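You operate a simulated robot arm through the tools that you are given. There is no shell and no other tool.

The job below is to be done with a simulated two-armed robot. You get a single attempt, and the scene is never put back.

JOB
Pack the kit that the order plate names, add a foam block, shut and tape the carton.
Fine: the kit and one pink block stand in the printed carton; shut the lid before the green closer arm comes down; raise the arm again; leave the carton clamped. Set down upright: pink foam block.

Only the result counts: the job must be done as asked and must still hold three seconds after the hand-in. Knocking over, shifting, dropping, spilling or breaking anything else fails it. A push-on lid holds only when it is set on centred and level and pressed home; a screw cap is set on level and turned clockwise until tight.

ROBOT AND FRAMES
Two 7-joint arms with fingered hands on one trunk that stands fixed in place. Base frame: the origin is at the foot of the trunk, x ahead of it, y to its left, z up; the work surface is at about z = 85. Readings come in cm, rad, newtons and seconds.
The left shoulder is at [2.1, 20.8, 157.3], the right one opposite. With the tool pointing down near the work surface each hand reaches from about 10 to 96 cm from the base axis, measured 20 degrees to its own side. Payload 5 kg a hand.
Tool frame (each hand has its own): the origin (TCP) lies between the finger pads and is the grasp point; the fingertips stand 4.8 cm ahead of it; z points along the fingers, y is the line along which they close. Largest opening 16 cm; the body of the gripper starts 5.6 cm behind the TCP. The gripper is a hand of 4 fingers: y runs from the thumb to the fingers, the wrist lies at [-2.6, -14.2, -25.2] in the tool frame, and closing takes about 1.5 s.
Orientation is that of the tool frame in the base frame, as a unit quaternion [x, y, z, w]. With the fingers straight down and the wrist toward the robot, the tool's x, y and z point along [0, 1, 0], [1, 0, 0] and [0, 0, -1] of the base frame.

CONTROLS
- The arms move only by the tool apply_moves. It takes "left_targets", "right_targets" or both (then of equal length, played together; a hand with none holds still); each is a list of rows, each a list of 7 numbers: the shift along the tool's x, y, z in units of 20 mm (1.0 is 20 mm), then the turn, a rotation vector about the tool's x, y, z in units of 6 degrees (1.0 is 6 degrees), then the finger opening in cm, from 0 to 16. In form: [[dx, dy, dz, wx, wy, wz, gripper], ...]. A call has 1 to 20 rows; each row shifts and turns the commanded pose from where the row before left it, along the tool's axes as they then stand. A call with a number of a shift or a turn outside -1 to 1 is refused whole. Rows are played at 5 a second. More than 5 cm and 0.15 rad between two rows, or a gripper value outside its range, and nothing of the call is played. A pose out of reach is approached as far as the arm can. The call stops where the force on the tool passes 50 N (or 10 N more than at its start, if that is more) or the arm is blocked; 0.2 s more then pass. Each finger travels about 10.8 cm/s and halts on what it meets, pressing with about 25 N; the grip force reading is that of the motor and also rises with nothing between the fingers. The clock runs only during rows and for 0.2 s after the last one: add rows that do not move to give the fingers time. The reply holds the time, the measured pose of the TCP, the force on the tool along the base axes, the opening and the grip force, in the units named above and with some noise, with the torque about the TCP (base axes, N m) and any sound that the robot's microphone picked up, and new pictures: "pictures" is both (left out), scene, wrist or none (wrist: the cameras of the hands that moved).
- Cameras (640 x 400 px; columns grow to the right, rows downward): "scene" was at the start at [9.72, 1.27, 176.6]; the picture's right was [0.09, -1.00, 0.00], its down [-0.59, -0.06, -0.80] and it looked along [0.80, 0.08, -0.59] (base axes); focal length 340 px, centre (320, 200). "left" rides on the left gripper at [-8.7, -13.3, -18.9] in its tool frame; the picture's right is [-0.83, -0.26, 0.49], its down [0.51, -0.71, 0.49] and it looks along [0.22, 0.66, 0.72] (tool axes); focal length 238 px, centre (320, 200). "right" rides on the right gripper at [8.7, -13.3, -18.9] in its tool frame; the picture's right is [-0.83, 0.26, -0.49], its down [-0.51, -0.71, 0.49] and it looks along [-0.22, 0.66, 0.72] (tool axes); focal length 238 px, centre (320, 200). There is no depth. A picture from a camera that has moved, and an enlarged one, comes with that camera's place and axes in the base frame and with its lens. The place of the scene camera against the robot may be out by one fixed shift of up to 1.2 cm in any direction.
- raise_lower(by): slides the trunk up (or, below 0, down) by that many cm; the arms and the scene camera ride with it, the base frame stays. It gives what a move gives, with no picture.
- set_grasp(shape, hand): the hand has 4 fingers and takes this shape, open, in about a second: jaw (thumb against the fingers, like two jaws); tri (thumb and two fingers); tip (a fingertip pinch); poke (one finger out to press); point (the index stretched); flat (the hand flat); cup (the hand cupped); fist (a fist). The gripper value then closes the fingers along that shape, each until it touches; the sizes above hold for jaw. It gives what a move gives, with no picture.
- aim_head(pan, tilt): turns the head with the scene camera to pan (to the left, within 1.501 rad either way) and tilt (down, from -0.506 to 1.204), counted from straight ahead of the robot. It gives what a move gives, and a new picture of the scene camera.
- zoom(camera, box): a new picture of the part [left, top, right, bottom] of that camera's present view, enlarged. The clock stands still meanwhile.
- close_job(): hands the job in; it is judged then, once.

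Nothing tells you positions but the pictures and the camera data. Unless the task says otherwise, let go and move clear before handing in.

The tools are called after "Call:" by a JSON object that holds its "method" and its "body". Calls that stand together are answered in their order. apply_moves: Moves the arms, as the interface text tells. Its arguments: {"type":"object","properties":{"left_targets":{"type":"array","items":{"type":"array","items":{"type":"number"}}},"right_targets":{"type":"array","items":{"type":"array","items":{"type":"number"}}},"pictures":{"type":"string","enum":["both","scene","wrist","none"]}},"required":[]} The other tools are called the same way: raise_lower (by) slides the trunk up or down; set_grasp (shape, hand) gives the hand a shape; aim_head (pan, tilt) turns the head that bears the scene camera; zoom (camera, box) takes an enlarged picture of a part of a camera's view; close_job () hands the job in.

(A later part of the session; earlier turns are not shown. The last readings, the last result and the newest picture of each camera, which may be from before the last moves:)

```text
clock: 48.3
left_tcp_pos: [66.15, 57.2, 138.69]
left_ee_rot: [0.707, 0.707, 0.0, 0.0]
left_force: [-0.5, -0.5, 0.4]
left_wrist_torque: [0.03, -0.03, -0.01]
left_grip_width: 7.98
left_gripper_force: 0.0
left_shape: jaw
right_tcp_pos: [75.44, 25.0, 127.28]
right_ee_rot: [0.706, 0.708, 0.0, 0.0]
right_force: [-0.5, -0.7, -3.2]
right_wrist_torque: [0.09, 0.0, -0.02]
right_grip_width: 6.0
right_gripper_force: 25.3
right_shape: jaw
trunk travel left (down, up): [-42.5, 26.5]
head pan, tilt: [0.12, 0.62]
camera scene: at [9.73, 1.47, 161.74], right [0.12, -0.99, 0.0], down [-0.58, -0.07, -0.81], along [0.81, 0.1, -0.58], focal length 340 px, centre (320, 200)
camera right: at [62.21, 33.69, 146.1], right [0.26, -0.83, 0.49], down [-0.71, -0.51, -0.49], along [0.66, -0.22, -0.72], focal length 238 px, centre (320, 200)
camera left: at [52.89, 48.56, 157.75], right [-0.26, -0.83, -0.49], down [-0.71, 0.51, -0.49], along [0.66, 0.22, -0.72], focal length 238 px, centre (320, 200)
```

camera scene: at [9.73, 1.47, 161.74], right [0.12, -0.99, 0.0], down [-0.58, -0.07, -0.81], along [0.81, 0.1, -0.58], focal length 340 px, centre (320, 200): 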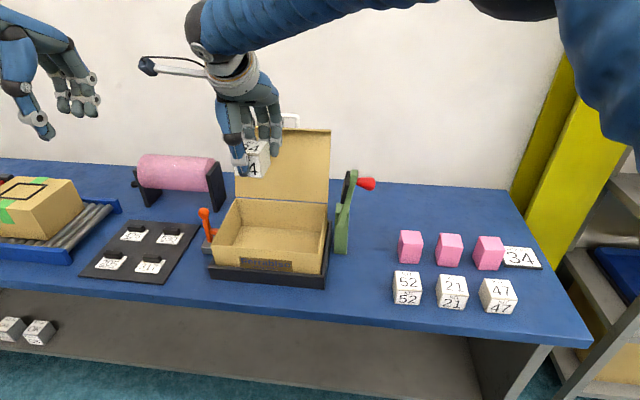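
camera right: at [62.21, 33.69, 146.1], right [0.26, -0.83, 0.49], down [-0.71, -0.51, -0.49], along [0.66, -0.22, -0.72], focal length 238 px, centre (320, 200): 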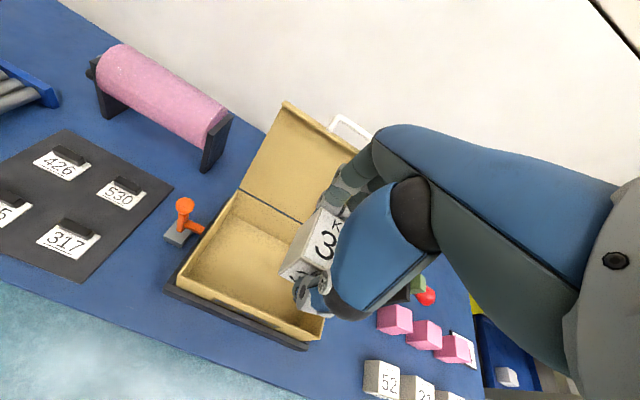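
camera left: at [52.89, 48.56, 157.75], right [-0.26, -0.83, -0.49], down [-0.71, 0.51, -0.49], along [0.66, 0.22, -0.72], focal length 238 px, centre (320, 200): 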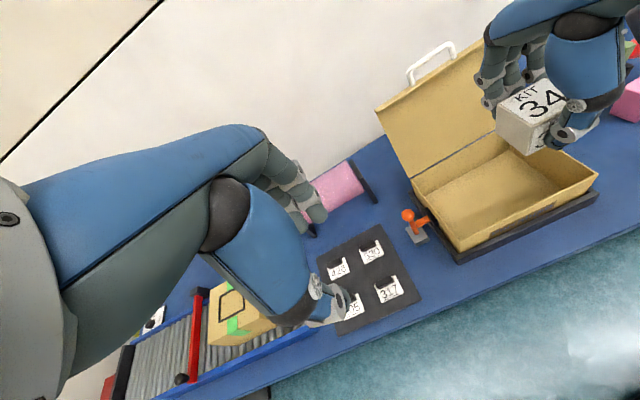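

Call:
{"method": "zoom", "body": {"camera": "right", "box": [150, 90, 390, 360]}}

Call:
{"method": "zoom", "body": {"camera": "left", "box": [370, 20, 640, 280]}}

```text
1.48 times, centred on (270, 225) of right
camera zoom: at [62.21, 33.69, 146.1], right [0.26, -0.83, 0.49], down [-0.71, -0.51, -0.49], along [0.66, -0.22, -0.72], focal length 353 px, centre (394, 163)
```

zoom: 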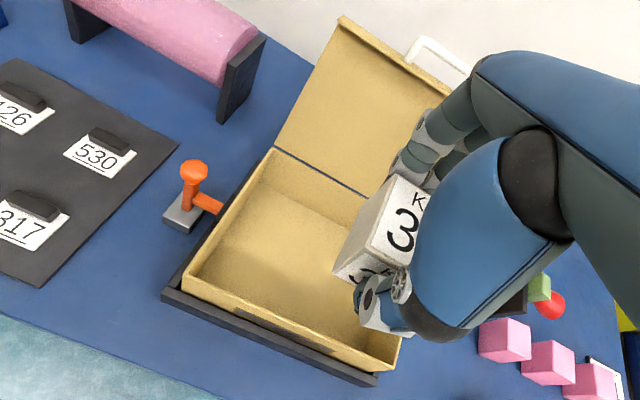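

```text
1.54 times, centred on (505, 150) of left
camera zoom: at [52.89, 48.56, 157.75], right [-0.26, -0.83, -0.49], down [-0.71, 0.51, -0.49], along [0.66, 0.22, -0.72], focal length 367 px, centre (35, 277)
```

zoom: 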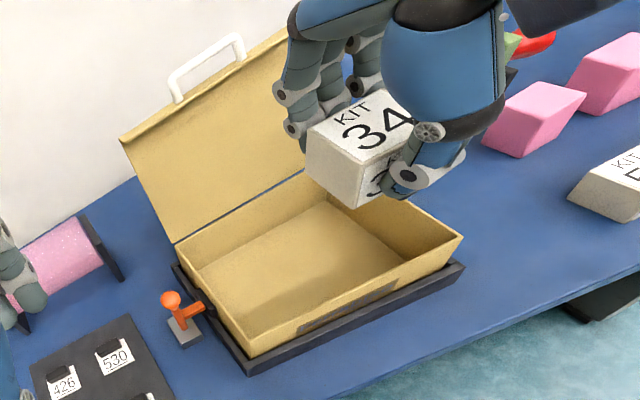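

The kit is over the carton. I'll lower the trunk another 12 cm so the reach into the carton is comfortable, since the kit bottom still clears the rim by over 10 cm.

Call:
{"method": "raise_lower", "body": {"by": -12}}

Call:
{"method": "apply_moves", "body": {"right_targets": [[0.25, 0.84, 0, 0, 0, 0, 4.5], [0.25, 0.84, 0, 0, 0, 0, 4.5], [0.25, 0.84, 0, 0, 0, 0, 4.5], [0.25, 0.84, 0, 0, 0, 0, 4.5], [0.25, 0.84, 0, 0, 0, 0, 4.5], [0, 0.84, 0, 0, 0, 0, 4.5], [0, 0, 0, 0, 0, 0, 4.5]], "pictures": "both"}}

```text
clock: 49.8
left_tcp_pos: [66.2, 57.2, 126.93]
left_ee_rot: [0.707, 0.707, -0.001, -0.001]
left_force: [0.4, -0.1, 1.1]
left_wrist_torque: [0.04, 0.02, 0.0]
left_grip_width: 7.99
left_gripper_force: 0.0
left_shape: jaw
right_tcp_pos: [75.5, 25.16, 115.12]
right_ee_rot: [0.708, 0.707, -0.001, -0.001]
right_force: [0.7, 1.1, -3.0]
right_wrist_torque: [0.03, -0.02, -0.03]
right_grip_width: 6.0
right_gripper_force: 25.5
right_shape: jaw
trunk travel left (down, up): [-30.5, 38.5]
head pan, tilt: [0.12, 0.62]
```

```text
clock: 51.4
left_tcp_pos: [65.97, 57.23, 126.73]
left_ee_rot: [0.707, 0.708, 0.0, 0.0]
left_force: [-1.3, -0.6, -0.4]
left_wrist_torque: [-0.02, -0.08, 0.01]
left_grip_width: 7.95
left_gripper_force: 0.0
left_shape: jaw
right_tcp_pos: [82.0, 26.33, 114.97]
right_ee_rot: [0.707, 0.707, 0.0, 0.001]
right_force: [-1.3, 0.6, -2.5]
right_wrist_torque: [0.03, -0.1, -0.04]
right_grip_width: 6.02
right_gripper_force: 24.9
right_shape: jaw
right hand out of reach, approached as far as the arm can: row 4, 5, 6
trunk travel left (down, up): [-30.5, 38.5]
head pan, tilt: [0.12, 0.62]
camera scene: at [9.6, 1.54, 149.75], right [0.12, -0.99, 0.0], down [-0.58, -0.07, -0.81], along [0.81, 0.1, -0.58], focal length 340 px, centre (320, 200)
camera right: at [68.63, 34.95, 133.91], right [0.26, -0.83, 0.49], down [-0.71, -0.51, -0.49], along [0.66, -0.22, -0.72], focal length 238 px, centre (320, 200)
```

scene: 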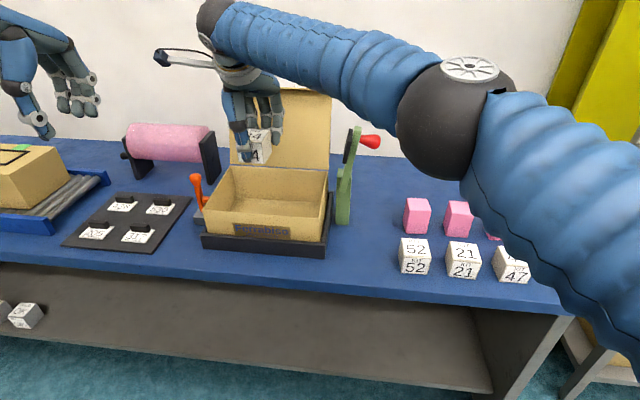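
right: 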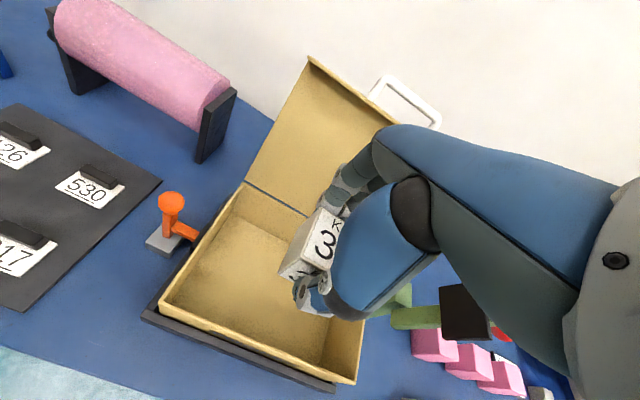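

The arm reached its limit at about x 82, y 26, because the wrist is bent too far. I'll yaw the hand about 30° toward the left in line with the forearm, which should free up reach while still high above the carton.

Call:
{"method": "apply_moves", "body": {"right_targets": [[0, 0, 0, 0, 0, -1, 4.5], [0, 0, 0, 0, 0, -1, 4.5], [0, 0, 0, 0, 0, -1, 4.5], [0, 0, 0, 0, 0, -1, 4.5], [0, 0, 0, 0, 0, -1, 4.5], [0, 0, 0, 0, 0, 0, 4.5]], "pictures": "both"}}

```text
clock: 52.8
left_tcp_pos: [66.17, 57.26, 126.87]
left_ee_rot: [0.707, 0.707, 0.0, 0.0]
left_force: [-0.6, 0.2, -0.5]
left_wrist_torque: [-0.02, 0.0, 0.0]
left_grip_width: 7.97
left_gripper_force: 0.0
left_shape: jaw
right_tcp_pos: [82.12, 26.25, 114.88]
right_ee_rot: [0.499, 0.866, 0.0, -0.001]
right_force: [-0.3, 0.8, -3.2]
right_wrist_torque: [0.01, -0.02, -0.03]
right_grip_width: 6.01
right_gripper_force: 25.2
right_shape: jaw
trunk travel left (down, up): [-30.5, 38.5]
head pan, tilt: [0.12, 0.62]
camera scene: at [9.74, 1.54, 149.73], right [0.12, -0.99, 0.0], down [-0.58, -0.07, -0.81], along [0.81, 0.1, -0.58], focal length 340 px, centre (320, 200)
camera right: at [66.25, 27.08, 133.84], right [0.64, -0.59, 0.49], down [-0.36, -0.79, -0.49], along [0.68, 0.14, -0.72], focal length 238 px, centre (320, 200)
```

scene: 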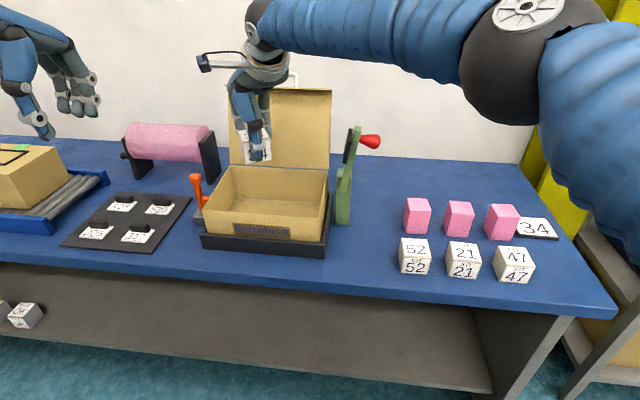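
right: 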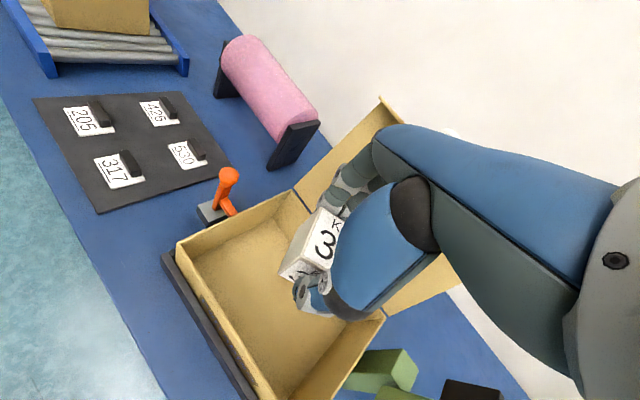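

The yaw helped. I'll move to about x 84, y 29.5 above the left-centre of the carton.

Call:
{"method": "apply_moves", "body": {"right_targets": [[0.3, 0.56, 0, 0, 0, 0, 4.5], [0.3, 0.56, 0, 0, 0, 0, 4.5], [0.3, 0.56, 0, 0, 0, 0, 4.5], [0, 0, 0, 0, 0, 0, 4.5]], "pictures": "both"}}

Call:
{"method": "zoom", "body": {"camera": "right", "box": [150, 150, 450, 400]}}

```text
clock: 53.8
left_tcp_pos: [66.1, 57.34, 126.72]
left_ee_rot: [0.707, 0.707, -0.001, 0.0]
left_force: [0.2, -0.2, 0.7]
left_wrist_torque: [-0.01, 0.0, 0.01]
left_grip_width: 7.97
left_gripper_force: 0.1
left_shape: jaw
right_tcp_pos: [83.51, 28.6, 115.23]
right_ee_rot: [0.495, 0.869, 0.002, 0.002]
right_force: [-0.4, 1.0, -3.0]
right_wrist_torque: [0.0, 0.0, -0.03]
right_grip_width: 5.99
right_gripper_force: 25.2
right_shape: jaw
right hand out of reach, approached as far as the arm can: row 2, 3
trunk travel left (down, up): [-30.5, 38.5]
head pan, tilt: [0.12, 0.62]
camera scene: at [9.73, 1.57, 149.74], right [0.12, -0.99, 0.0], down [-0.58, -0.07, -0.81], along [0.81, 0.1, -0.58], focal length 340 px, centre (320, 200)
camera right: at [67.59, 29.19, 134.02], right [0.64, -0.59, 0.49], down [-0.35, -0.8, -0.49], along [0.68, 0.15, -0.72], focal length 238 px, centre (320, 200)
```

scene: 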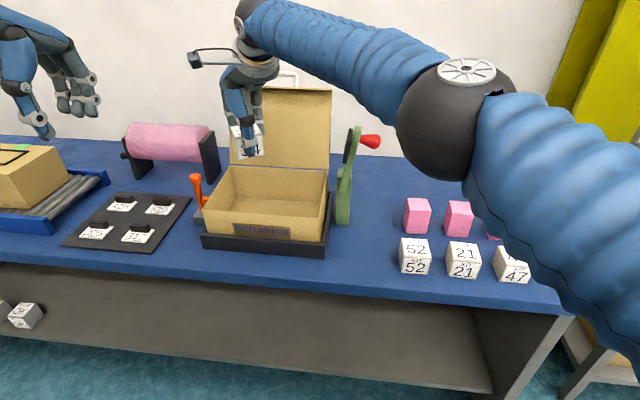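
right: 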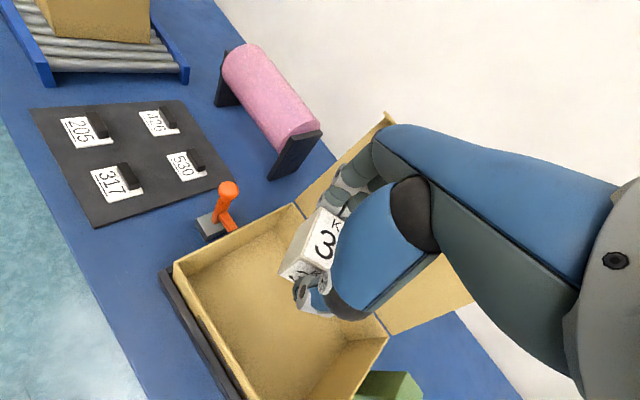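

```text
1.60 times, centred on (300, 275) of right
camera zoom: at [67.59, 29.19, 134.02], right [0.64, -0.59, 0.49], down [-0.35, -0.8, -0.49], along [0.68, 0.15, -0.72], focal length 381 px, centre (352, 80)
```

zoom: 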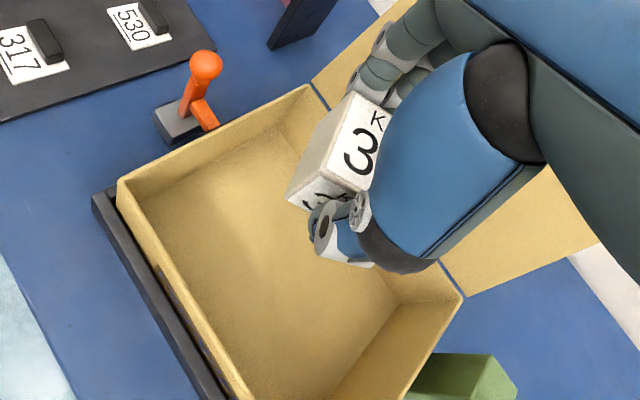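

The kit is over the left-centre of the open carton with good clearance all round. I'll descend most of the way, pulling back slightly for reach margin.

Call:
{"method": "apply_moves", "body": {"right_targets": [[0, -0.2, 0.8, 0, 0, 0, 4.5], [0, -0.2, 0.8, 0, 0, 0, 4.5], [0, 0, 0.8, 0, 0, 0, 4.5], [0, 0, 0.8, 0, 0, 0, 4.5], [0, 0, 0.8, 0, 0, 0, 4.5], [0, 0, 0.8, 0, 0, 0, 4.5], [0, 0, 0.8, 0, 0, 0, 4.5], [0, 0, 0.8, 0, 0, 0, 4.5], [0, 0, 0.8, 0, 0, 0, 4.5], [0, 0, 0.8, 0, 0, 0, 4.5], [0, 0, 0.8, 0, 0, 0, 4.5], [0, 0, 0, 0, 0, 0, 4.5]], "pictures": "both"}}

Call:
{"method": "zoom", "body": {"camera": "right", "box": [150, 150, 450, 400]}}

Call:
{"method": "zoom", "body": {"camera": "scene", "box": [180, 80, 380, 260]}}

```text
clock: 56.4
left_tcp_pos: [66.16, 57.41, 126.78]
left_ee_rot: [0.707, 0.707, 0.0, 0.0]
left_force: [-0.1, 0.1, 0.6]
left_wrist_torque: [0.0, 0.01, -0.03]
left_grip_width: 7.97
left_gripper_force: 0.1
left_shape: jaw
right_tcp_pos: [82.77, 28.22, 97.65]
right_ee_rot: [0.5, 0.866, 0.0, 0.0]
right_force: [0.2, -0.1, -3.7]
right_wrist_torque: [0.01, -0.01, -0.01]
right_grip_width: 6.0
right_gripper_force: 25.1
right_shape: jaw
trunk travel left (down, up): [-30.5, 38.5]
head pan, tilt: [0.12, 0.62]
camera scene: at [9.73, 1.53, 149.74], right [0.12, -0.99, 0.0], down [-0.58, -0.07, -0.81], along [0.81, 0.1, -0.58], focal length 340 px, centre (320, 200)
camera right: at [67.01, 28.95, 116.56], right [0.64, -0.59, 0.49], down [-0.36, -0.79, -0.49], along [0.68, 0.14, -0.72], focal length 238 px, centre (320, 200)
```

scene: 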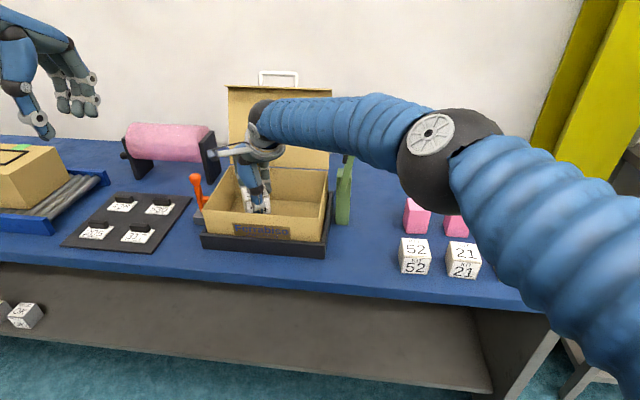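
right: 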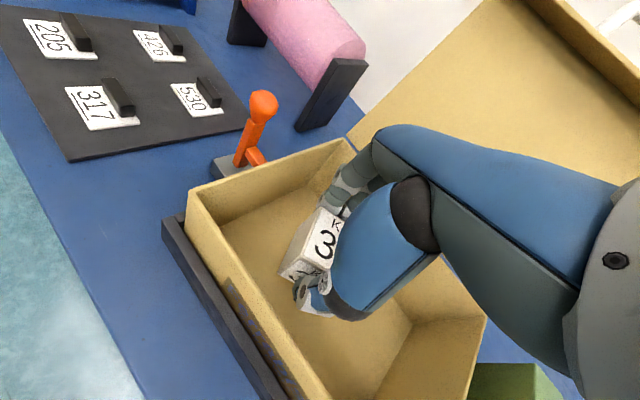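

```text
1.60 times, centred on (300, 275) of right
camera zoom: at [67.01, 28.95, 116.56], right [0.64, -0.59, 0.49], down [-0.36, -0.79, -0.49], along [0.68, 0.14, -0.72], focal length 381 px, centre (352, 80)
```

zoom: 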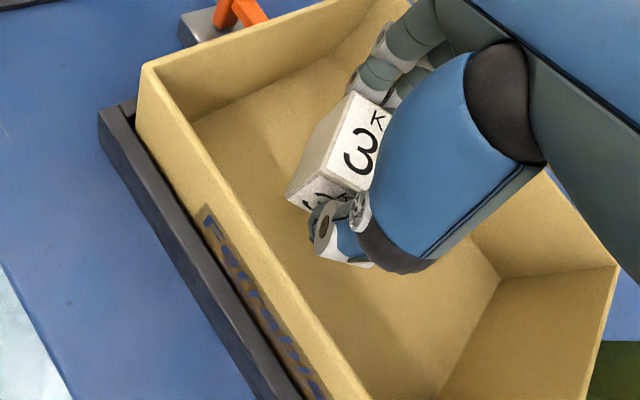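

```text
2.22 times, centred on (280, 170) of scene
camera zoom: at [9.73, 1.53, 149.74], right [0.12, -0.99, 0.0], down [-0.58, -0.07, -0.81], along [0.81, 0.1, -0.58], focal length 754 px, centre (409, 267)
```

zoom: 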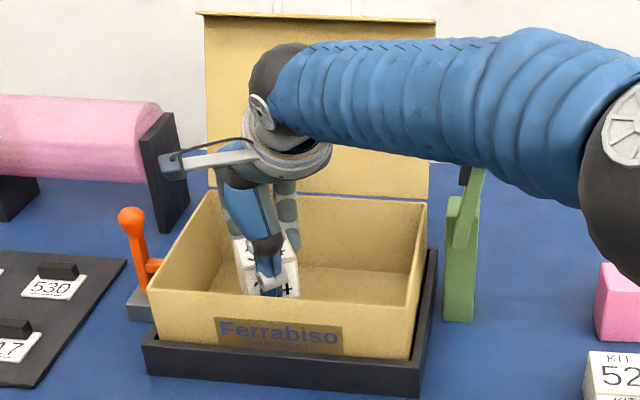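

Clear on all sides. I'll lower to just above the carton floor, then touch down in small steps.

Call:
{"method": "apply_moves", "body": {"right_targets": [[0, 0, 0.5, 0, 0, 0, 4.5], [0, 0, 0.5, 0, 0, 0, 4.5], [0, 0, 0.5, 0, 0, 0, 4.5], [0, 0, 0.5, 0, 0, 0, 4.5], [0, 0, 0, 0, 0, 0, 4.5]], "pictures": "none"}}

Call:
{"method": "apply_moves", "body": {"right_targets": [[0, 0, 0.15, 0, 0, 0, 4.5], [0, 0, 0, 0, 0, 0, 4.5]], "pictures": "none"}}

Call:
{"method": "apply_moves", "body": {"right_targets": [[0, 0, 0.15, 0, 0, 0, 4.5], [0, 0, 0, 0, 0, 0, 4.5]], "pictures": "none"}}

Call:
{"method": "apply_moves", "body": {"right_targets": [[0, 0, 0.15, 0, 0, 0, 4.5], [0, 0, 0, 0, 0, 0, 4.5]], "pictures": "none"}}

```text
clock: 57.6
left_tcp_pos: [66.08, 57.36, 126.76]
left_ee_rot: [0.707, 0.707, 0.001, 0.0]
left_force: [-0.6, 0.6, 0.6]
left_wrist_torque: [-0.02, -0.02, -0.01]
left_grip_width: 7.98
left_gripper_force: 0.2
left_shape: jaw
right_tcp_pos: [82.9, 28.16, 93.64]
right_ee_rot: [0.5, 0.866, 0.0, 0.001]
right_force: [-0.6, -0.9, -3.7]
right_wrist_torque: [0.01, 0.02, -0.03]
right_grip_width: 6.02
right_gripper_force: 24.6
right_shape: jaw
trunk travel left (down, up): [-30.5, 38.5]
head pan, tilt: [0.12, 0.62]
```

```text
clock: 58.2
left_tcp_pos: [66.19, 57.26, 126.77]
left_ee_rot: [0.708, 0.707, -0.001, 0.0]
left_force: [-0.1, 0.2, 0.4]
left_wrist_torque: [-0.01, 0.02, -0.04]
left_grip_width: 7.96
left_gripper_force: 0.1
left_shape: jaw
right_tcp_pos: [82.94, 28.21, 93.42]
right_ee_rot: [0.5, 0.866, -0.001, 0.0]
right_force: [-1.2, 0.5, -3.2]
right_wrist_torque: [0.0, -0.01, 0.02]
right_grip_width: 6.03
right_gripper_force: 24.9
right_shape: jaw
trunk travel left (down, up): [-30.5, 38.5]
head pan, tilt: [0.12, 0.62]
```

```text
clock: 58.8
left_tcp_pos: [66.2, 57.39, 126.62]
left_ee_rot: [0.707, 0.707, 0.0, 0.0]
left_force: [-0.1, -0.4, 0.7]
left_wrist_torque: [-0.02, 0.02, 0.0]
left_grip_width: 7.97
left_gripper_force: 0.0
left_shape: jaw
right_tcp_pos: [82.93, 28.13, 93.09]
right_ee_rot: [0.5, 0.866, 0.0, 0.0]
right_force: [0.1, 0.5, -2.0]
right_wrist_torque: [0.02, 0.0, 0.01]
right_grip_width: 6.02
right_gripper_force: 25.3
right_shape: jaw
trunk travel left (down, up): [-30.5, 38.5]
head pan, tilt: [0.12, 0.62]
```

```text
clock: 59.4
left_tcp_pos: [66.23, 57.31, 126.67]
left_ee_rot: [0.707, 0.707, 0.001, 0.0]
left_force: [0.4, 0.2, -0.6]
left_wrist_torque: [0.02, 0.02, -0.02]
left_grip_width: 7.98
left_gripper_force: 0.1
left_shape: jaw
right_tcp_pos: [82.87, 28.22, 92.7]
right_ee_rot: [0.5, 0.866, 0.0, 0.0]
right_force: [0.2, 0.6, -3.2]
right_wrist_torque: [0.03, -0.01, 0.02]
right_grip_width: 6.0
right_gripper_force: 24.8
right_shape: jaw
trunk travel left (down, up): [-30.5, 38.5]
head pan, tilt: [0.12, 0.62]
```

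Call:
{"method": "apply_moves", "body": {"right_targets": [[0, 0, 0.12, 0, 0, 0, 4.5], [0, 0, 0, 0, 0, 0, 4.5]], "pictures": "none"}}

Call:
{"method": "apply_moves", "body": {"right_targets": [[0, 0, 0.12, 0, 0, 0, 4.5], [0, 0, 0, 0, 0, 0, 4.5]], "pictures": "none"}}

Call:
{"method": "zoom", "body": {"camera": "right", "box": [180, 140, 420, 360]}}

```text
clock: 60.0
left_tcp_pos: [66.13, 57.3, 126.87]
left_ee_rot: [0.707, 0.707, 0.0, -0.001]
left_force: [0.1, 0.5, 0.3]
left_wrist_torque: [0.0, 0.01, 0.01]
left_grip_width: 7.95
left_gripper_force: 0.0
left_shape: jaw
right_tcp_pos: [82.87, 28.17, 92.35]
right_ee_rot: [0.5, 0.866, 0.0, 0.0]
right_force: [0.9, 0.0, -2.7]
right_wrist_torque: [0.03, 0.01, 0.0]
right_grip_width: 6.04
right_gripper_force: 25.6
right_shape: jaw
trunk travel left (down, up): [-30.5, 38.5]
head pan, tilt: [0.12, 0.62]
```

```text
clock: 60.6
left_tcp_pos: [66.21, 57.27, 126.66]
left_ee_rot: [0.707, 0.707, -0.001, -0.002]
left_force: [-0.1, 0.0, 0.2]
left_wrist_torque: [-0.01, 0.01, 0.01]
left_grip_width: 8.03
left_gripper_force: 0.0
left_shape: jaw
right_tcp_pos: [82.82, 28.12, 92.11]
right_ee_rot: [0.5, 0.866, 0.0, 0.001]
right_force: [0.0, -0.7, -2.5]
right_wrist_torque: [0.04, 0.02, -0.03]
right_grip_width: 6.01
right_gripper_force: 25.2
right_shape: jaw
trunk travel left (down, up): [-30.5, 38.5]
head pan, tilt: [0.12, 0.62]
```

```text
1.82 times, centred on (300, 250) of right
camera zoom: at [67.01, 28.91, 111.16], right [0.64, -0.59, 0.49], down [-0.36, -0.79, -0.49], along [0.68, 0.14, -0.72], focal length 433 px, centre (356, 109)
```

zoom: 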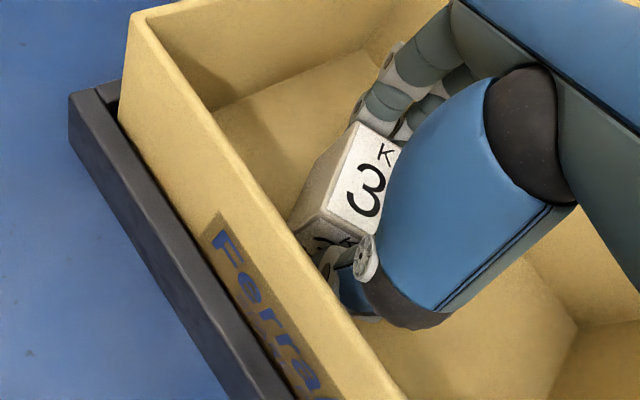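

Call:
{"method": "apply_moves", "body": {"right_targets": [[0, 0, 0.1, 0, 0, 0, 4.5], [0, 0, 0, 0, 0, 0, 4.5]], "pictures": "none"}}

Call:
{"method": "apply_moves", "body": {"right_targets": [[0, 0, 0.1, 0, 0, 0, 4.5], [0, 0, 0, 0, 0, 0, 4.5]], "pictures": "none"}}

Call:
{"method": "apply_moves", "body": {"right_targets": [[0, 0, 0.1, 0, 0, 0, 4.5], [0, 0, 0, 0, 0, 0, 4.5]], "pictures": "none"}}

```text
clock: 61.2
left_tcp_pos: [66.23, 57.33, 126.88]
left_ee_rot: [0.707, 0.707, 0.0, 0.0]
left_force: [0.7, -0.3, -0.2]
left_wrist_torque: [0.01, -0.02, -0.01]
left_grip_width: 7.98
left_gripper_force: 0.0
left_shape: jaw
right_tcp_pos: [82.78, 28.14, 92.17]
right_ee_rot: [0.5, 0.866, 0.0, 0.0]
right_force: [-0.2, 0.6, -3.2]
right_wrist_torque: [0.0, -0.02, -0.03]
right_grip_width: 6.01
right_gripper_force: 25.2
right_shape: jaw
trunk travel left (down, up): [-30.5, 38.5]
head pan, tilt: [0.12, 0.62]
```

```text
clock: 61.8
left_tcp_pos: [66.02, 57.3, 126.79]
left_ee_rot: [0.707, 0.707, -0.001, 0.0]
left_force: [0.0, -0.2, -0.4]
left_wrist_torque: [0.01, 0.03, 0.0]
left_grip_width: 7.97
left_gripper_force: 0.1
left_shape: jaw
right_tcp_pos: [82.83, 28.21, 91.97]
right_ee_rot: [0.5, 0.866, 0.0, 0.0]
right_force: [0.9, 0.0, 1.3]
right_wrist_torque: [0.03, -0.15, -0.03]
right_grip_width: 6.02
right_gripper_force: 24.8
right_shape: jaw
trunk travel left (down, up): [-30.5, 38.5]
head pan, tilt: [0.12, 0.62]
```

```text
clock: 62.4
left_tcp_pos: [66.02, 57.26, 126.73]
left_ee_rot: [0.707, 0.707, 0.0, 0.001]
left_force: [-0.1, 0.3, -0.3]
left_wrist_torque: [0.0, 0.02, 0.02]
left_grip_width: 7.98
left_gripper_force: 0.1
left_shape: jaw
right_tcp_pos: [82.85, 28.1, 91.62]
right_ee_rot: [0.5, 0.866, 0.001, 0.0]
right_force: [0.5, 0.4, 5.8]
right_wrist_torque: [0.14, -0.29, -0.03]
right_grip_width: 6.02
right_gripper_force: 25.3
right_shape: jaw
trunk travel left (down, up): [-30.5, 38.5]
head pan, tilt: [0.12, 0.62]
```

The kit has touched the carton floor. I'll release it gently by opening to about 8 cm.

Call:
{"method": "apply_moves", "body": {"right_targets": [[0, 0, 0, 0, 0, 0, 6.3], [0, 0, 0, 0, 0, 0, 6.8], [0, 0, 0, 0, 0, 0, 7.5], [0, 0, 0, 0, 0, 0, 8], [0, 0, 0, 0, 0, 0, 8]], "pictures": "wrist"}}

Call:
{"method": "zoom", "body": {"camera": "right", "box": [180, 140, 420, 360]}}

Call:
{"method": "zoom", "body": {"camera": "scene", "box": [180, 120, 340, 260]}}

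```text
clock: 63.6
left_tcp_pos: [66.06, 57.3, 126.77]
left_ee_rot: [0.707, 0.707, 0.0, 0.001]
left_force: [-0.3, 1.3, 0.7]
left_wrist_torque: [0.0, -0.01, 0.01]
left_grip_width: 8.0
left_gripper_force: 0.1
left_shape: jaw
right_tcp_pos: [82.93, 28.17, 91.69]
right_ee_rot: [0.5, 0.866, 0.0, -0.001]
right_force: [-0.1, 0.5, -0.2]
right_wrist_torque: [-0.02, 0.0, -0.01]
right_grip_width: 7.93
right_gripper_force: 0.1
right_shape: jaw
trunk travel left (down, up): [-30.5, 38.5]
head pan, tilt: [0.12, 0.62]
camera right: at [66.99, 28.91, 110.58], right [0.64, -0.59, 0.49], down [-0.36, -0.79, -0.49], along [0.68, 0.14, -0.72], focal length 238 px, centre (320, 200)
```

right: 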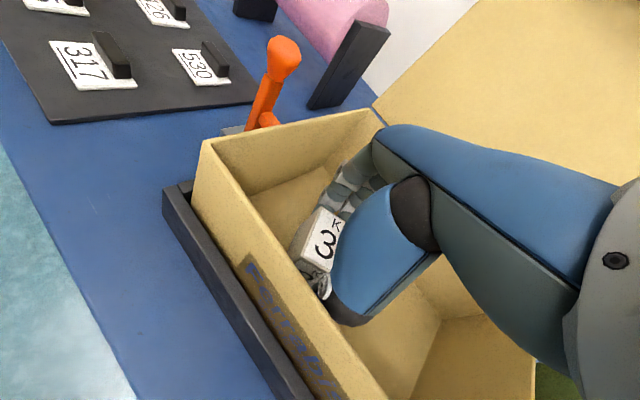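

```text
1.82 times, centred on (300, 250) of right
camera zoom: at [66.99, 28.91, 110.58], right [0.64, -0.59, 0.49], down [-0.36, -0.79, -0.49], along [0.68, 0.14, -0.72], focal length 433 px, centre (356, 109)
```

zoom: 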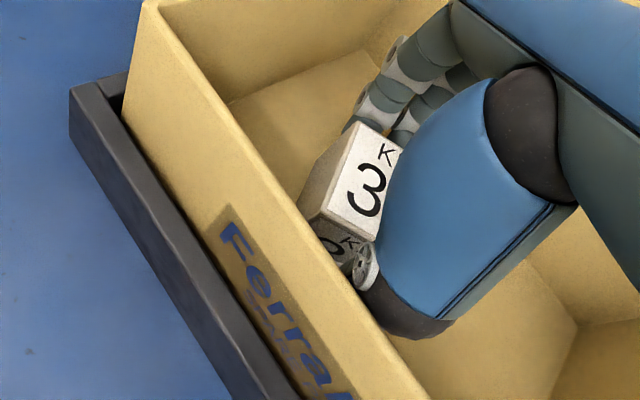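

```text
2.86 times, centred on (260, 190) of scene
camera zoom: at [9.73, 1.52, 149.74], right [0.12, -0.99, 0.0], down [-0.58, -0.07, -0.81], along [0.81, 0.1, -0.58], focal length 970 px, centre (491, 229)
```

zoom: 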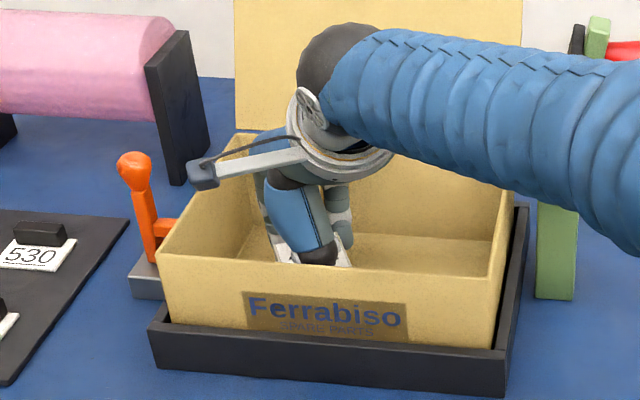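

The kit is released and standing. I'll raise the hand straight up.

Call:
{"method": "apply_moves", "body": {"right_targets": [[0, 0, -0.4, 0, 0, 0, 8], [0, 0, -0.6, 0, 0, 0, 8], [0, 0, -0.8, 0, 0, 0, 8], [0, 0, -1, 0, 0, 0, 8], [0, 0, -1, 0, 0, 0, 8], [0, 0, -1, 0, 0, 0, 8], [0, 0, -1, 0, 0, 0, 8], [0, 0, -1, 0, 0, 0, 8], [0, 0, -1, 0, 0, 0, 8], [0, 0, -1, 0, 0, 0, 8], [0, 0, -1, 0, 0, 0, 8], [0, 0, -1, 0, 0, 0, 8], [0, 0, -1, 0, 0, 0, 8], [0, 0, -1, 0, 0, 0, 8], [0, 0, -1, 0, 0, 0, 8], [0, 0, -1, 0, 0, 0, 8]], "pictures": "both"}}

Call:
{"method": "zoom", "body": {"camera": "right", "box": [150, 150, 450, 400]}}

```text
clock: 67.0
left_tcp_pos: [66.17, 57.18, 126.74]
left_ee_rot: [0.708, 0.707, 0.0, -0.001]
left_force: [0.3, -0.3, 0.0]
left_wrist_torque: [0.02, 0.04, -0.02]
left_grip_width: 7.97
left_gripper_force: 0.1
left_shape: jaw
right_tcp_pos: [82.89, 27.94, 121.18]
right_ee_rot: [0.5, 0.866, 0.001, 0.0]
right_force: [-0.3, -0.5, -0.4]
right_wrist_torque: [0.02, -0.01, -0.02]
right_grip_width: 7.97
right_gripper_force: 0.1
right_shape: jaw
trunk travel left (down, up): [-30.5, 38.5]
head pan, tilt: [0.12, 0.62]
camera scene: at [9.75, 1.53, 149.74], right [0.12, -0.99, 0.0], down [-0.58, -0.07, -0.81], along [0.81, 0.1, -0.58], focal length 340 px, centre (320, 200)
camera right: at [66.94, 28.82, 140.05], right [0.64, -0.59, 0.49], down [-0.36, -0.79, -0.49], along [0.68, 0.14, -0.72], focal length 238 px, centre (320, 200)
```

scene: 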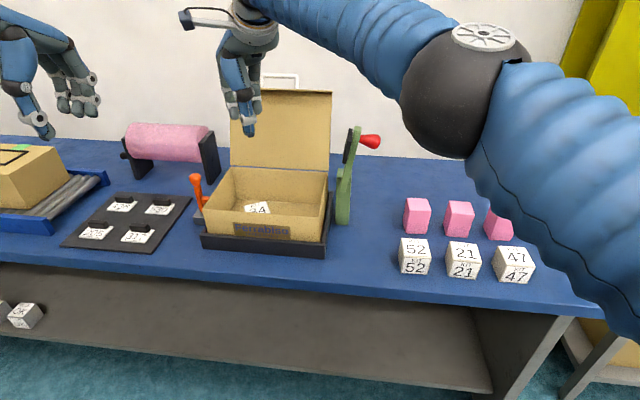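
right: 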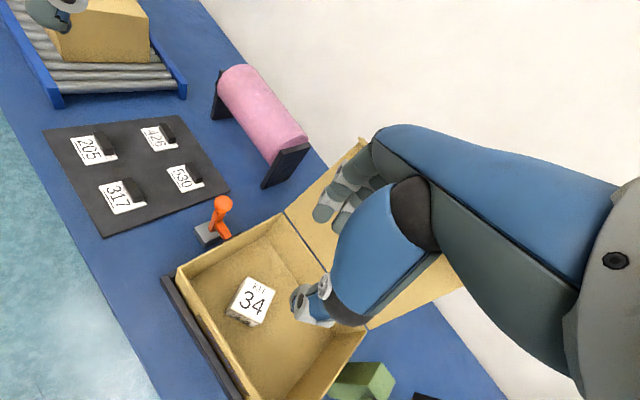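

```text
1.60 times, centred on (300, 275) of right
camera zoom: at [66.94, 28.82, 140.05], right [0.64, -0.59, 0.49], down [-0.36, -0.79, -0.49], along [0.68, 0.14, -0.72], focal length 381 px, centre (352, 80)
```

zoom: 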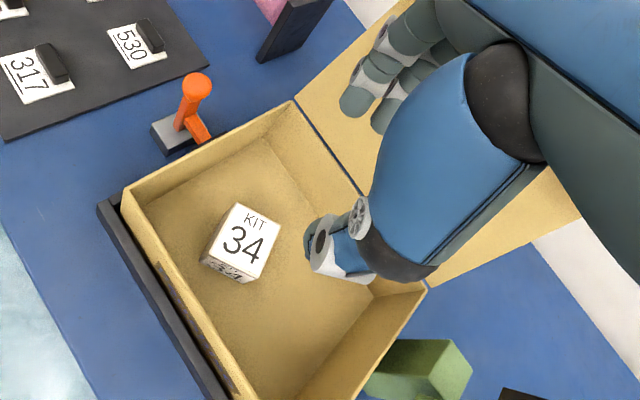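

Kit 34 stands in the carton at about x 82.5, y 27.3. I'll bring the right hand back out in front of the closer arm, unyaw it, and head toward the nearest pink block.

Call:
{"method": "apply_moves", "body": {"right_targets": [[-0.457, -0.92, -0.2, 0, 0, 0, 8], [-0.457, -0.92, -0.2, 0, 0, 0, 8], [-0.457, -0.92, 0, 0, 0, 0, 8], [-0.457, -0.92, 0, 0, 0, 0, 8], [-0.457, -0.92, 0, 0, 0, 0, 8], [-0.457, -0.92, 0, 0, 0, 0, 8], [-0.457, -0.92, 0, 0, 0, 0, 8], [0, 0, 0, 0, 0, 1, 9], [0, 0, 0, 0, 0, 1, 10], [0, 0, 0, 0, 0, 1, 11], [0, 0, 0, 0, 0, 1, 11], [0, 0, 0, 0, 0, 1, 11], [-1, 0, 0, 0, 0, 0, 11], [-1, 0, 0, 0, 0, 0, 11], [-1, 0, 0, 0, 0, 0, 11], [-1, 0, 0, 0, 0, 0, 11], [-1, 0, 0, 0, 0, 0, 11], [-1, 0, 0, 0, 0, 0, 11], [-1, 0, 0, 0, 0, 0, 11], [-1, 0, 0, 0, 0, 0, 11]], "pictures": "both"}}

```text
clock: 71.2
left_tcp_pos: [66.12, 57.22, 126.78]
left_ee_rot: [0.707, 0.707, 0.0, 0.0]
left_force: [-1.0, 0.4, 1.5]
left_wrist_torque: [0.05, -0.02, 0.03]
left_grip_width: 7.96
left_gripper_force: 0.1
left_shape: jaw
right_tcp_pos: [74.91, 0.11, 122.09]
right_ee_rot: [0.707, 0.707, 0.0, 0.001]
right_force: [-1.1, -0.7, 0.3]
right_wrist_torque: [0.05, 0.01, 0.02]
right_grip_width: 10.96
right_gripper_force: 0.1
right_shape: jaw
trunk travel left (down, up): [-30.5, 38.5]
head pan, tilt: [0.12, 0.62]
camera scene: at [9.72, 1.42, 149.74], right [0.12, -0.99, 0.0], down [-0.58, -0.07, -0.81], along [0.81, 0.1, -0.58], focal length 340 px, centre (320, 200)
camera right: at [61.6, 8.58, 141.0], right [0.26, -0.83, 0.49], down [-0.71, -0.51, -0.49], along [0.66, -0.22, -0.72], focal length 238 px, centre (320, 200)
```

scene: 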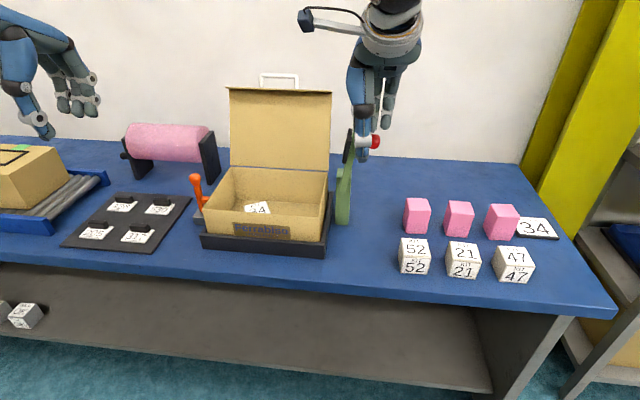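
right: 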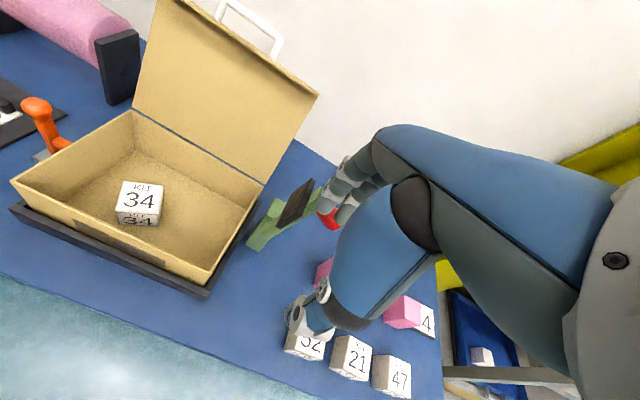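

Call:
{"method": "zoom", "body": {"camera": "right", "box": [0, 100, 360, 325]}}

Call:
{"method": "apply_moves", "body": {"right_targets": [[-1, 0, 0, 0, 0, 0, 11], [-1, 0, 0, 0, 0, 0, 11], [-1, 0, 0, 0, 0, 0, 11], [-1, 0, 0, 0, 0, 0, 11], [-1, 0, 0, 0, 0, 0, 11], [-1, 0, 0, 0, 0, 0, 11], [-1, 0.5, 0, 0, 0, 0, 11], [-1, 0.9, 0.3, 0, 0, 0, 11], [0, 0.9, 0.6, 0, 0, 0, 11], [0, 0.9, 0.6, 0, 0, 0, 11], [0, 0.9, 0.6, 0, 0, 0, 11], [0, 0.9, 0.6, 0, 0, 0, 11], [0, 0.9, 0.6, 0, 0, 0, 11], [0, 0, 0, 0, 0, 0, 11]], "pictures": "both"}}

Call:
{"method": "zoom", "body": {"camera": "right", "box": [180, 180, 420, 380]}}

```text
1.78 times, centred on (180, 212) of right
camera zoom: at [61.6, 8.58, 141.0], right [0.26, -0.83, 0.49], down [-0.71, -0.51, -0.49], along [0.66, -0.22, -0.72], focal length 424 px, centre (569, 178)
```

zoom: 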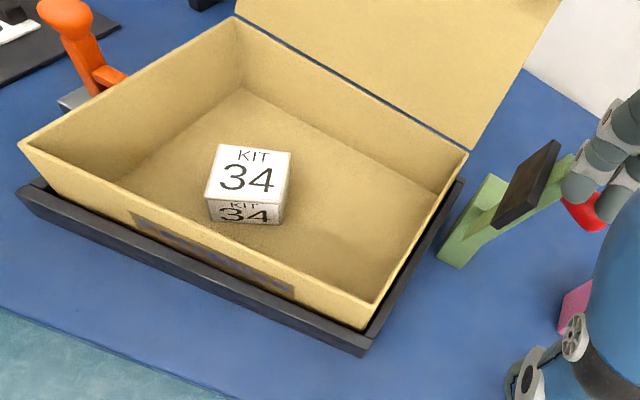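

```text
clock: 74.2
left_tcp_pos: [66.09, 57.35, 126.85]
left_ee_rot: [0.707, 0.708, 0.0, 0.0]
left_force: [-0.2, 0.6, 0.3]
left_wrist_torque: [0.0, -0.05, 0.0]
left_grip_width: 7.97
left_gripper_force: 0.0
left_shape: jaw
right_tcp_pos: [86.62, -15.69, 115.56]
right_ee_rot: [0.707, 0.707, 0.0, 0.0]
right_force: [0.0, -0.1, 0.6]
right_wrist_torque: [-0.02, -0.02, -0.03]
right_grip_width: 10.97
right_gripper_force: 0.0
right_shape: jaw
trunk travel left (down, up): [-30.5, 38.5]
head pan, tilt: [0.12, 0.62]
camera scene: at [9.64, 1.52, 149.75], right [0.12, -0.99, 0.0], down [-0.58, -0.07, -0.81], along [0.81, 0.1, -0.58], focal length 340 px, centre (320, 200)
camera right: at [73.33, -7.17, 134.46], right [0.26, -0.83, 0.49], down [-0.71, -0.51, -0.49], along [0.66, -0.22, -0.72], focal length 238 px, centre (320, 200)
```

scene: 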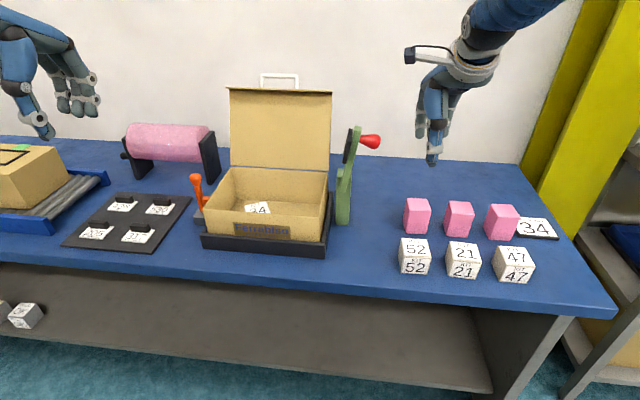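
right: 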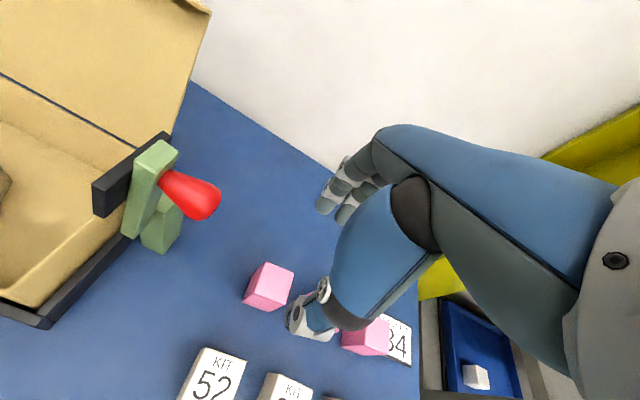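

```text
2.00 times, centred on (300, 280) of right
camera zoom: at [73.33, -7.17, 134.46], right [0.26, -0.83, 0.49], down [-0.71, -0.51, -0.49], along [0.66, -0.22, -0.72], focal length 477 px, centre (360, 40)
```

zoom: 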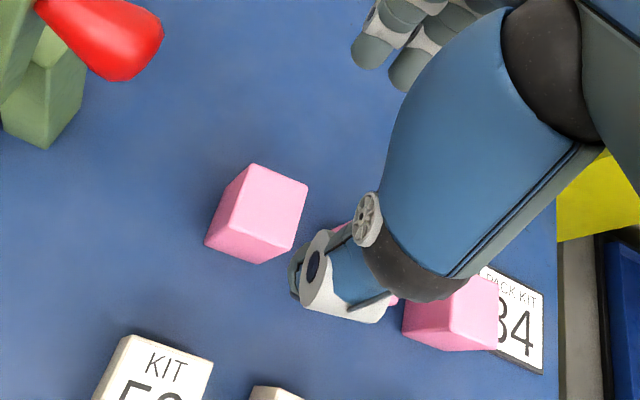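

Call:
{"method": "zoom", "body": {"camera": "right", "box": [230, 240, 330, 320]}}

Call:
{"method": "zoom", "body": {"camera": "scene", "box": [380, 180, 560, 290]}}

```text
5.00 times, centred on (280, 280) of right
camera zoom: at [73.33, -7.17, 134.46], right [0.26, -0.83, 0.49], down [-0.71, -0.51, -0.49], along [0.66, -0.22, -0.72], focal length 1192 px, centre (520, -200)
```

zoom: 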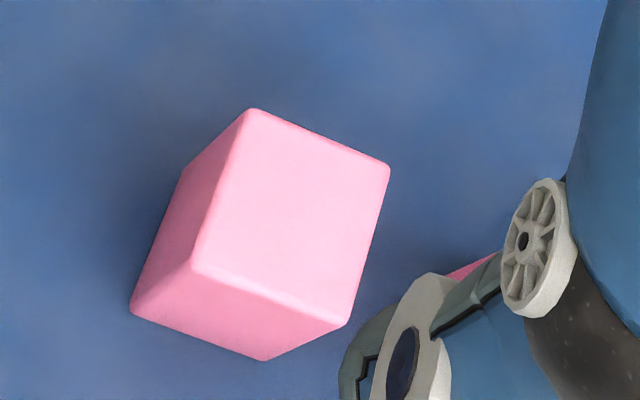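

```text
3.56 times, centred on (470, 235) of scene
camera zoom: at [9.64, 1.52, 149.75], right [0.12, -0.99, 0.0], down [-0.58, -0.07, -0.81], along [0.81, 0.1, -0.58], focal length 1207 px, centre (-213, 76)
```

zoom: 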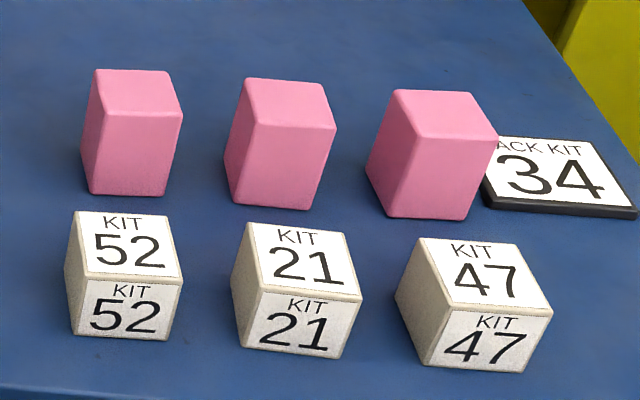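

The nearest pink block is at x 88.8, y −17.5, top z 92.8, turned by about 4°. I'll align over it and descend most of the way.

Call:
{"method": "apply_moves", "body": {"right_targets": [[-0.2, 0.55, 0.5, 0, 0, -0.35, 11], [-0.2, 0.55, 0.9, 0, 0, -0.35, 11], [0, 0, 0.9, 0, 0, 0, 11], [0, 0, 0.9, 0, 0, 0, 11], [0, 0, 0.9, 0, 0, 0, 11], [0, 0, 0.9, 0, 0, 0, 11], [0, 0, 0.9, 0, 0, 0, 11], [0, 0, 0.9, 0, 0, 0, 11], [0, 0, 0, 0, 0, 0, 11]], "pictures": "both"}}

Call:
{"method": "zoom", "body": {"camera": "right", "box": [180, 160, 420, 360]}}

Call:
{"method": "zoom", "body": {"camera": "scene", "box": [360, 130, 540, 260]}}

```text
clock: 76.2
left_tcp_pos: [66.11, 57.21, 126.91]
left_ee_rot: [0.708, 0.706, -0.001, 0.0]
left_force: [-0.8, 0.4, 0.0]
left_wrist_torque: [-0.03, 0.0, 0.02]
left_grip_width: 7.96
left_gripper_force: 0.1
left_shape: jaw
right_tcp_pos: [88.87, -16.52, 101.87]
right_ee_rot: [0.681, 0.732, -0.001, 0.0]
right_force: [0.4, -0.5, 0.2]
right_wrist_torque: [0.03, 0.0, -0.01]
right_grip_width: 10.94
right_gripper_force: 0.1
right_shape: jaw
trunk travel left (down, up): [-30.5, 38.5]
head pan, tilt: [0.12, 0.62]
camera scene: at [9.69, 1.51, 149.74], right [0.12, -0.99, 0.0], down [-0.58, -0.07, -0.81], along [0.81, 0.1, -0.58], focal length 340 px, centre (320, 200)
camera right: at [75.01, -8.99, 120.85], right [0.32, -0.81, 0.49], down [-0.67, -0.56, -0.49], along [0.67, -0.17, -0.72], focal length 238 px, centre (320, 200)
```

scene: 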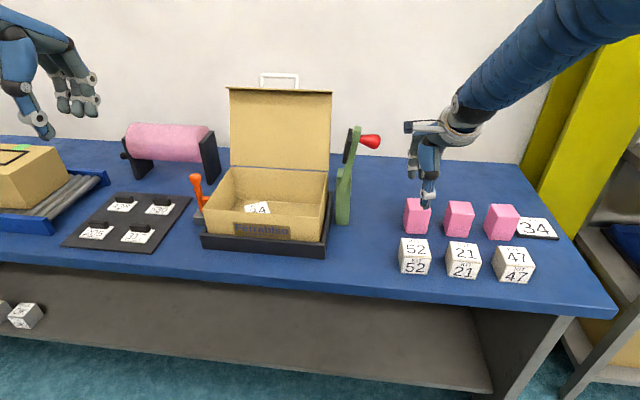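
right: 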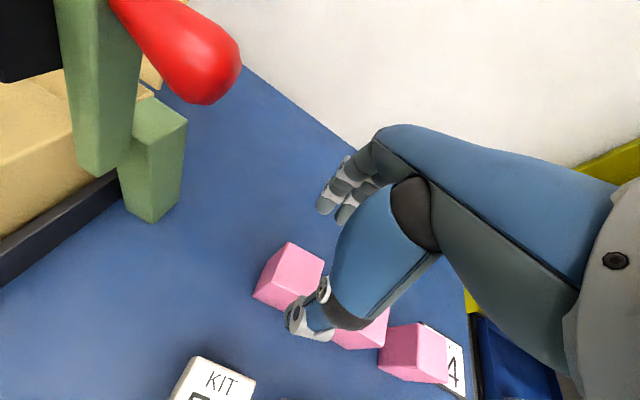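

```text
2.00 times, centred on (300, 260) of right
camera zoom: at [75.01, -8.99, 120.85], right [0.32, -0.81, 0.49], down [-0.67, -0.56, -0.49], along [0.67, -0.17, -0.72], focal length 477 px, centre (360, 80)
```

zoom: 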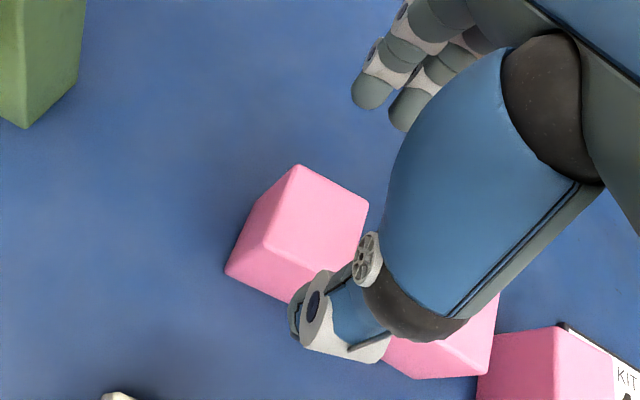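

```text
3.08 times, centred on (450, 195) of scene
camera zoom: at [9.69, 1.51, 149.74], right [0.12, -0.99, 0.0], down [-0.58, -0.07, -0.81], along [0.81, 0.1, -0.58], focal length 1045 px, centre (-80, 215)
```

zoom: 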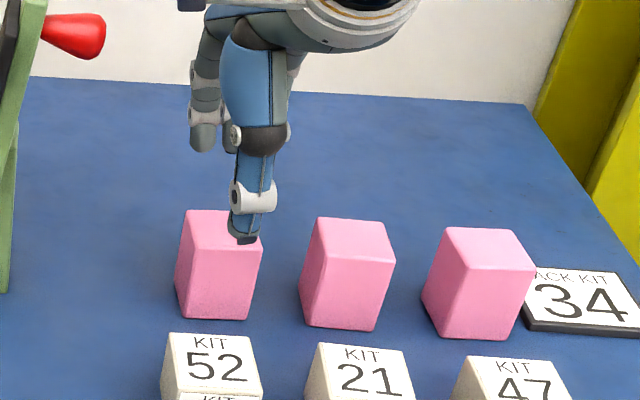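

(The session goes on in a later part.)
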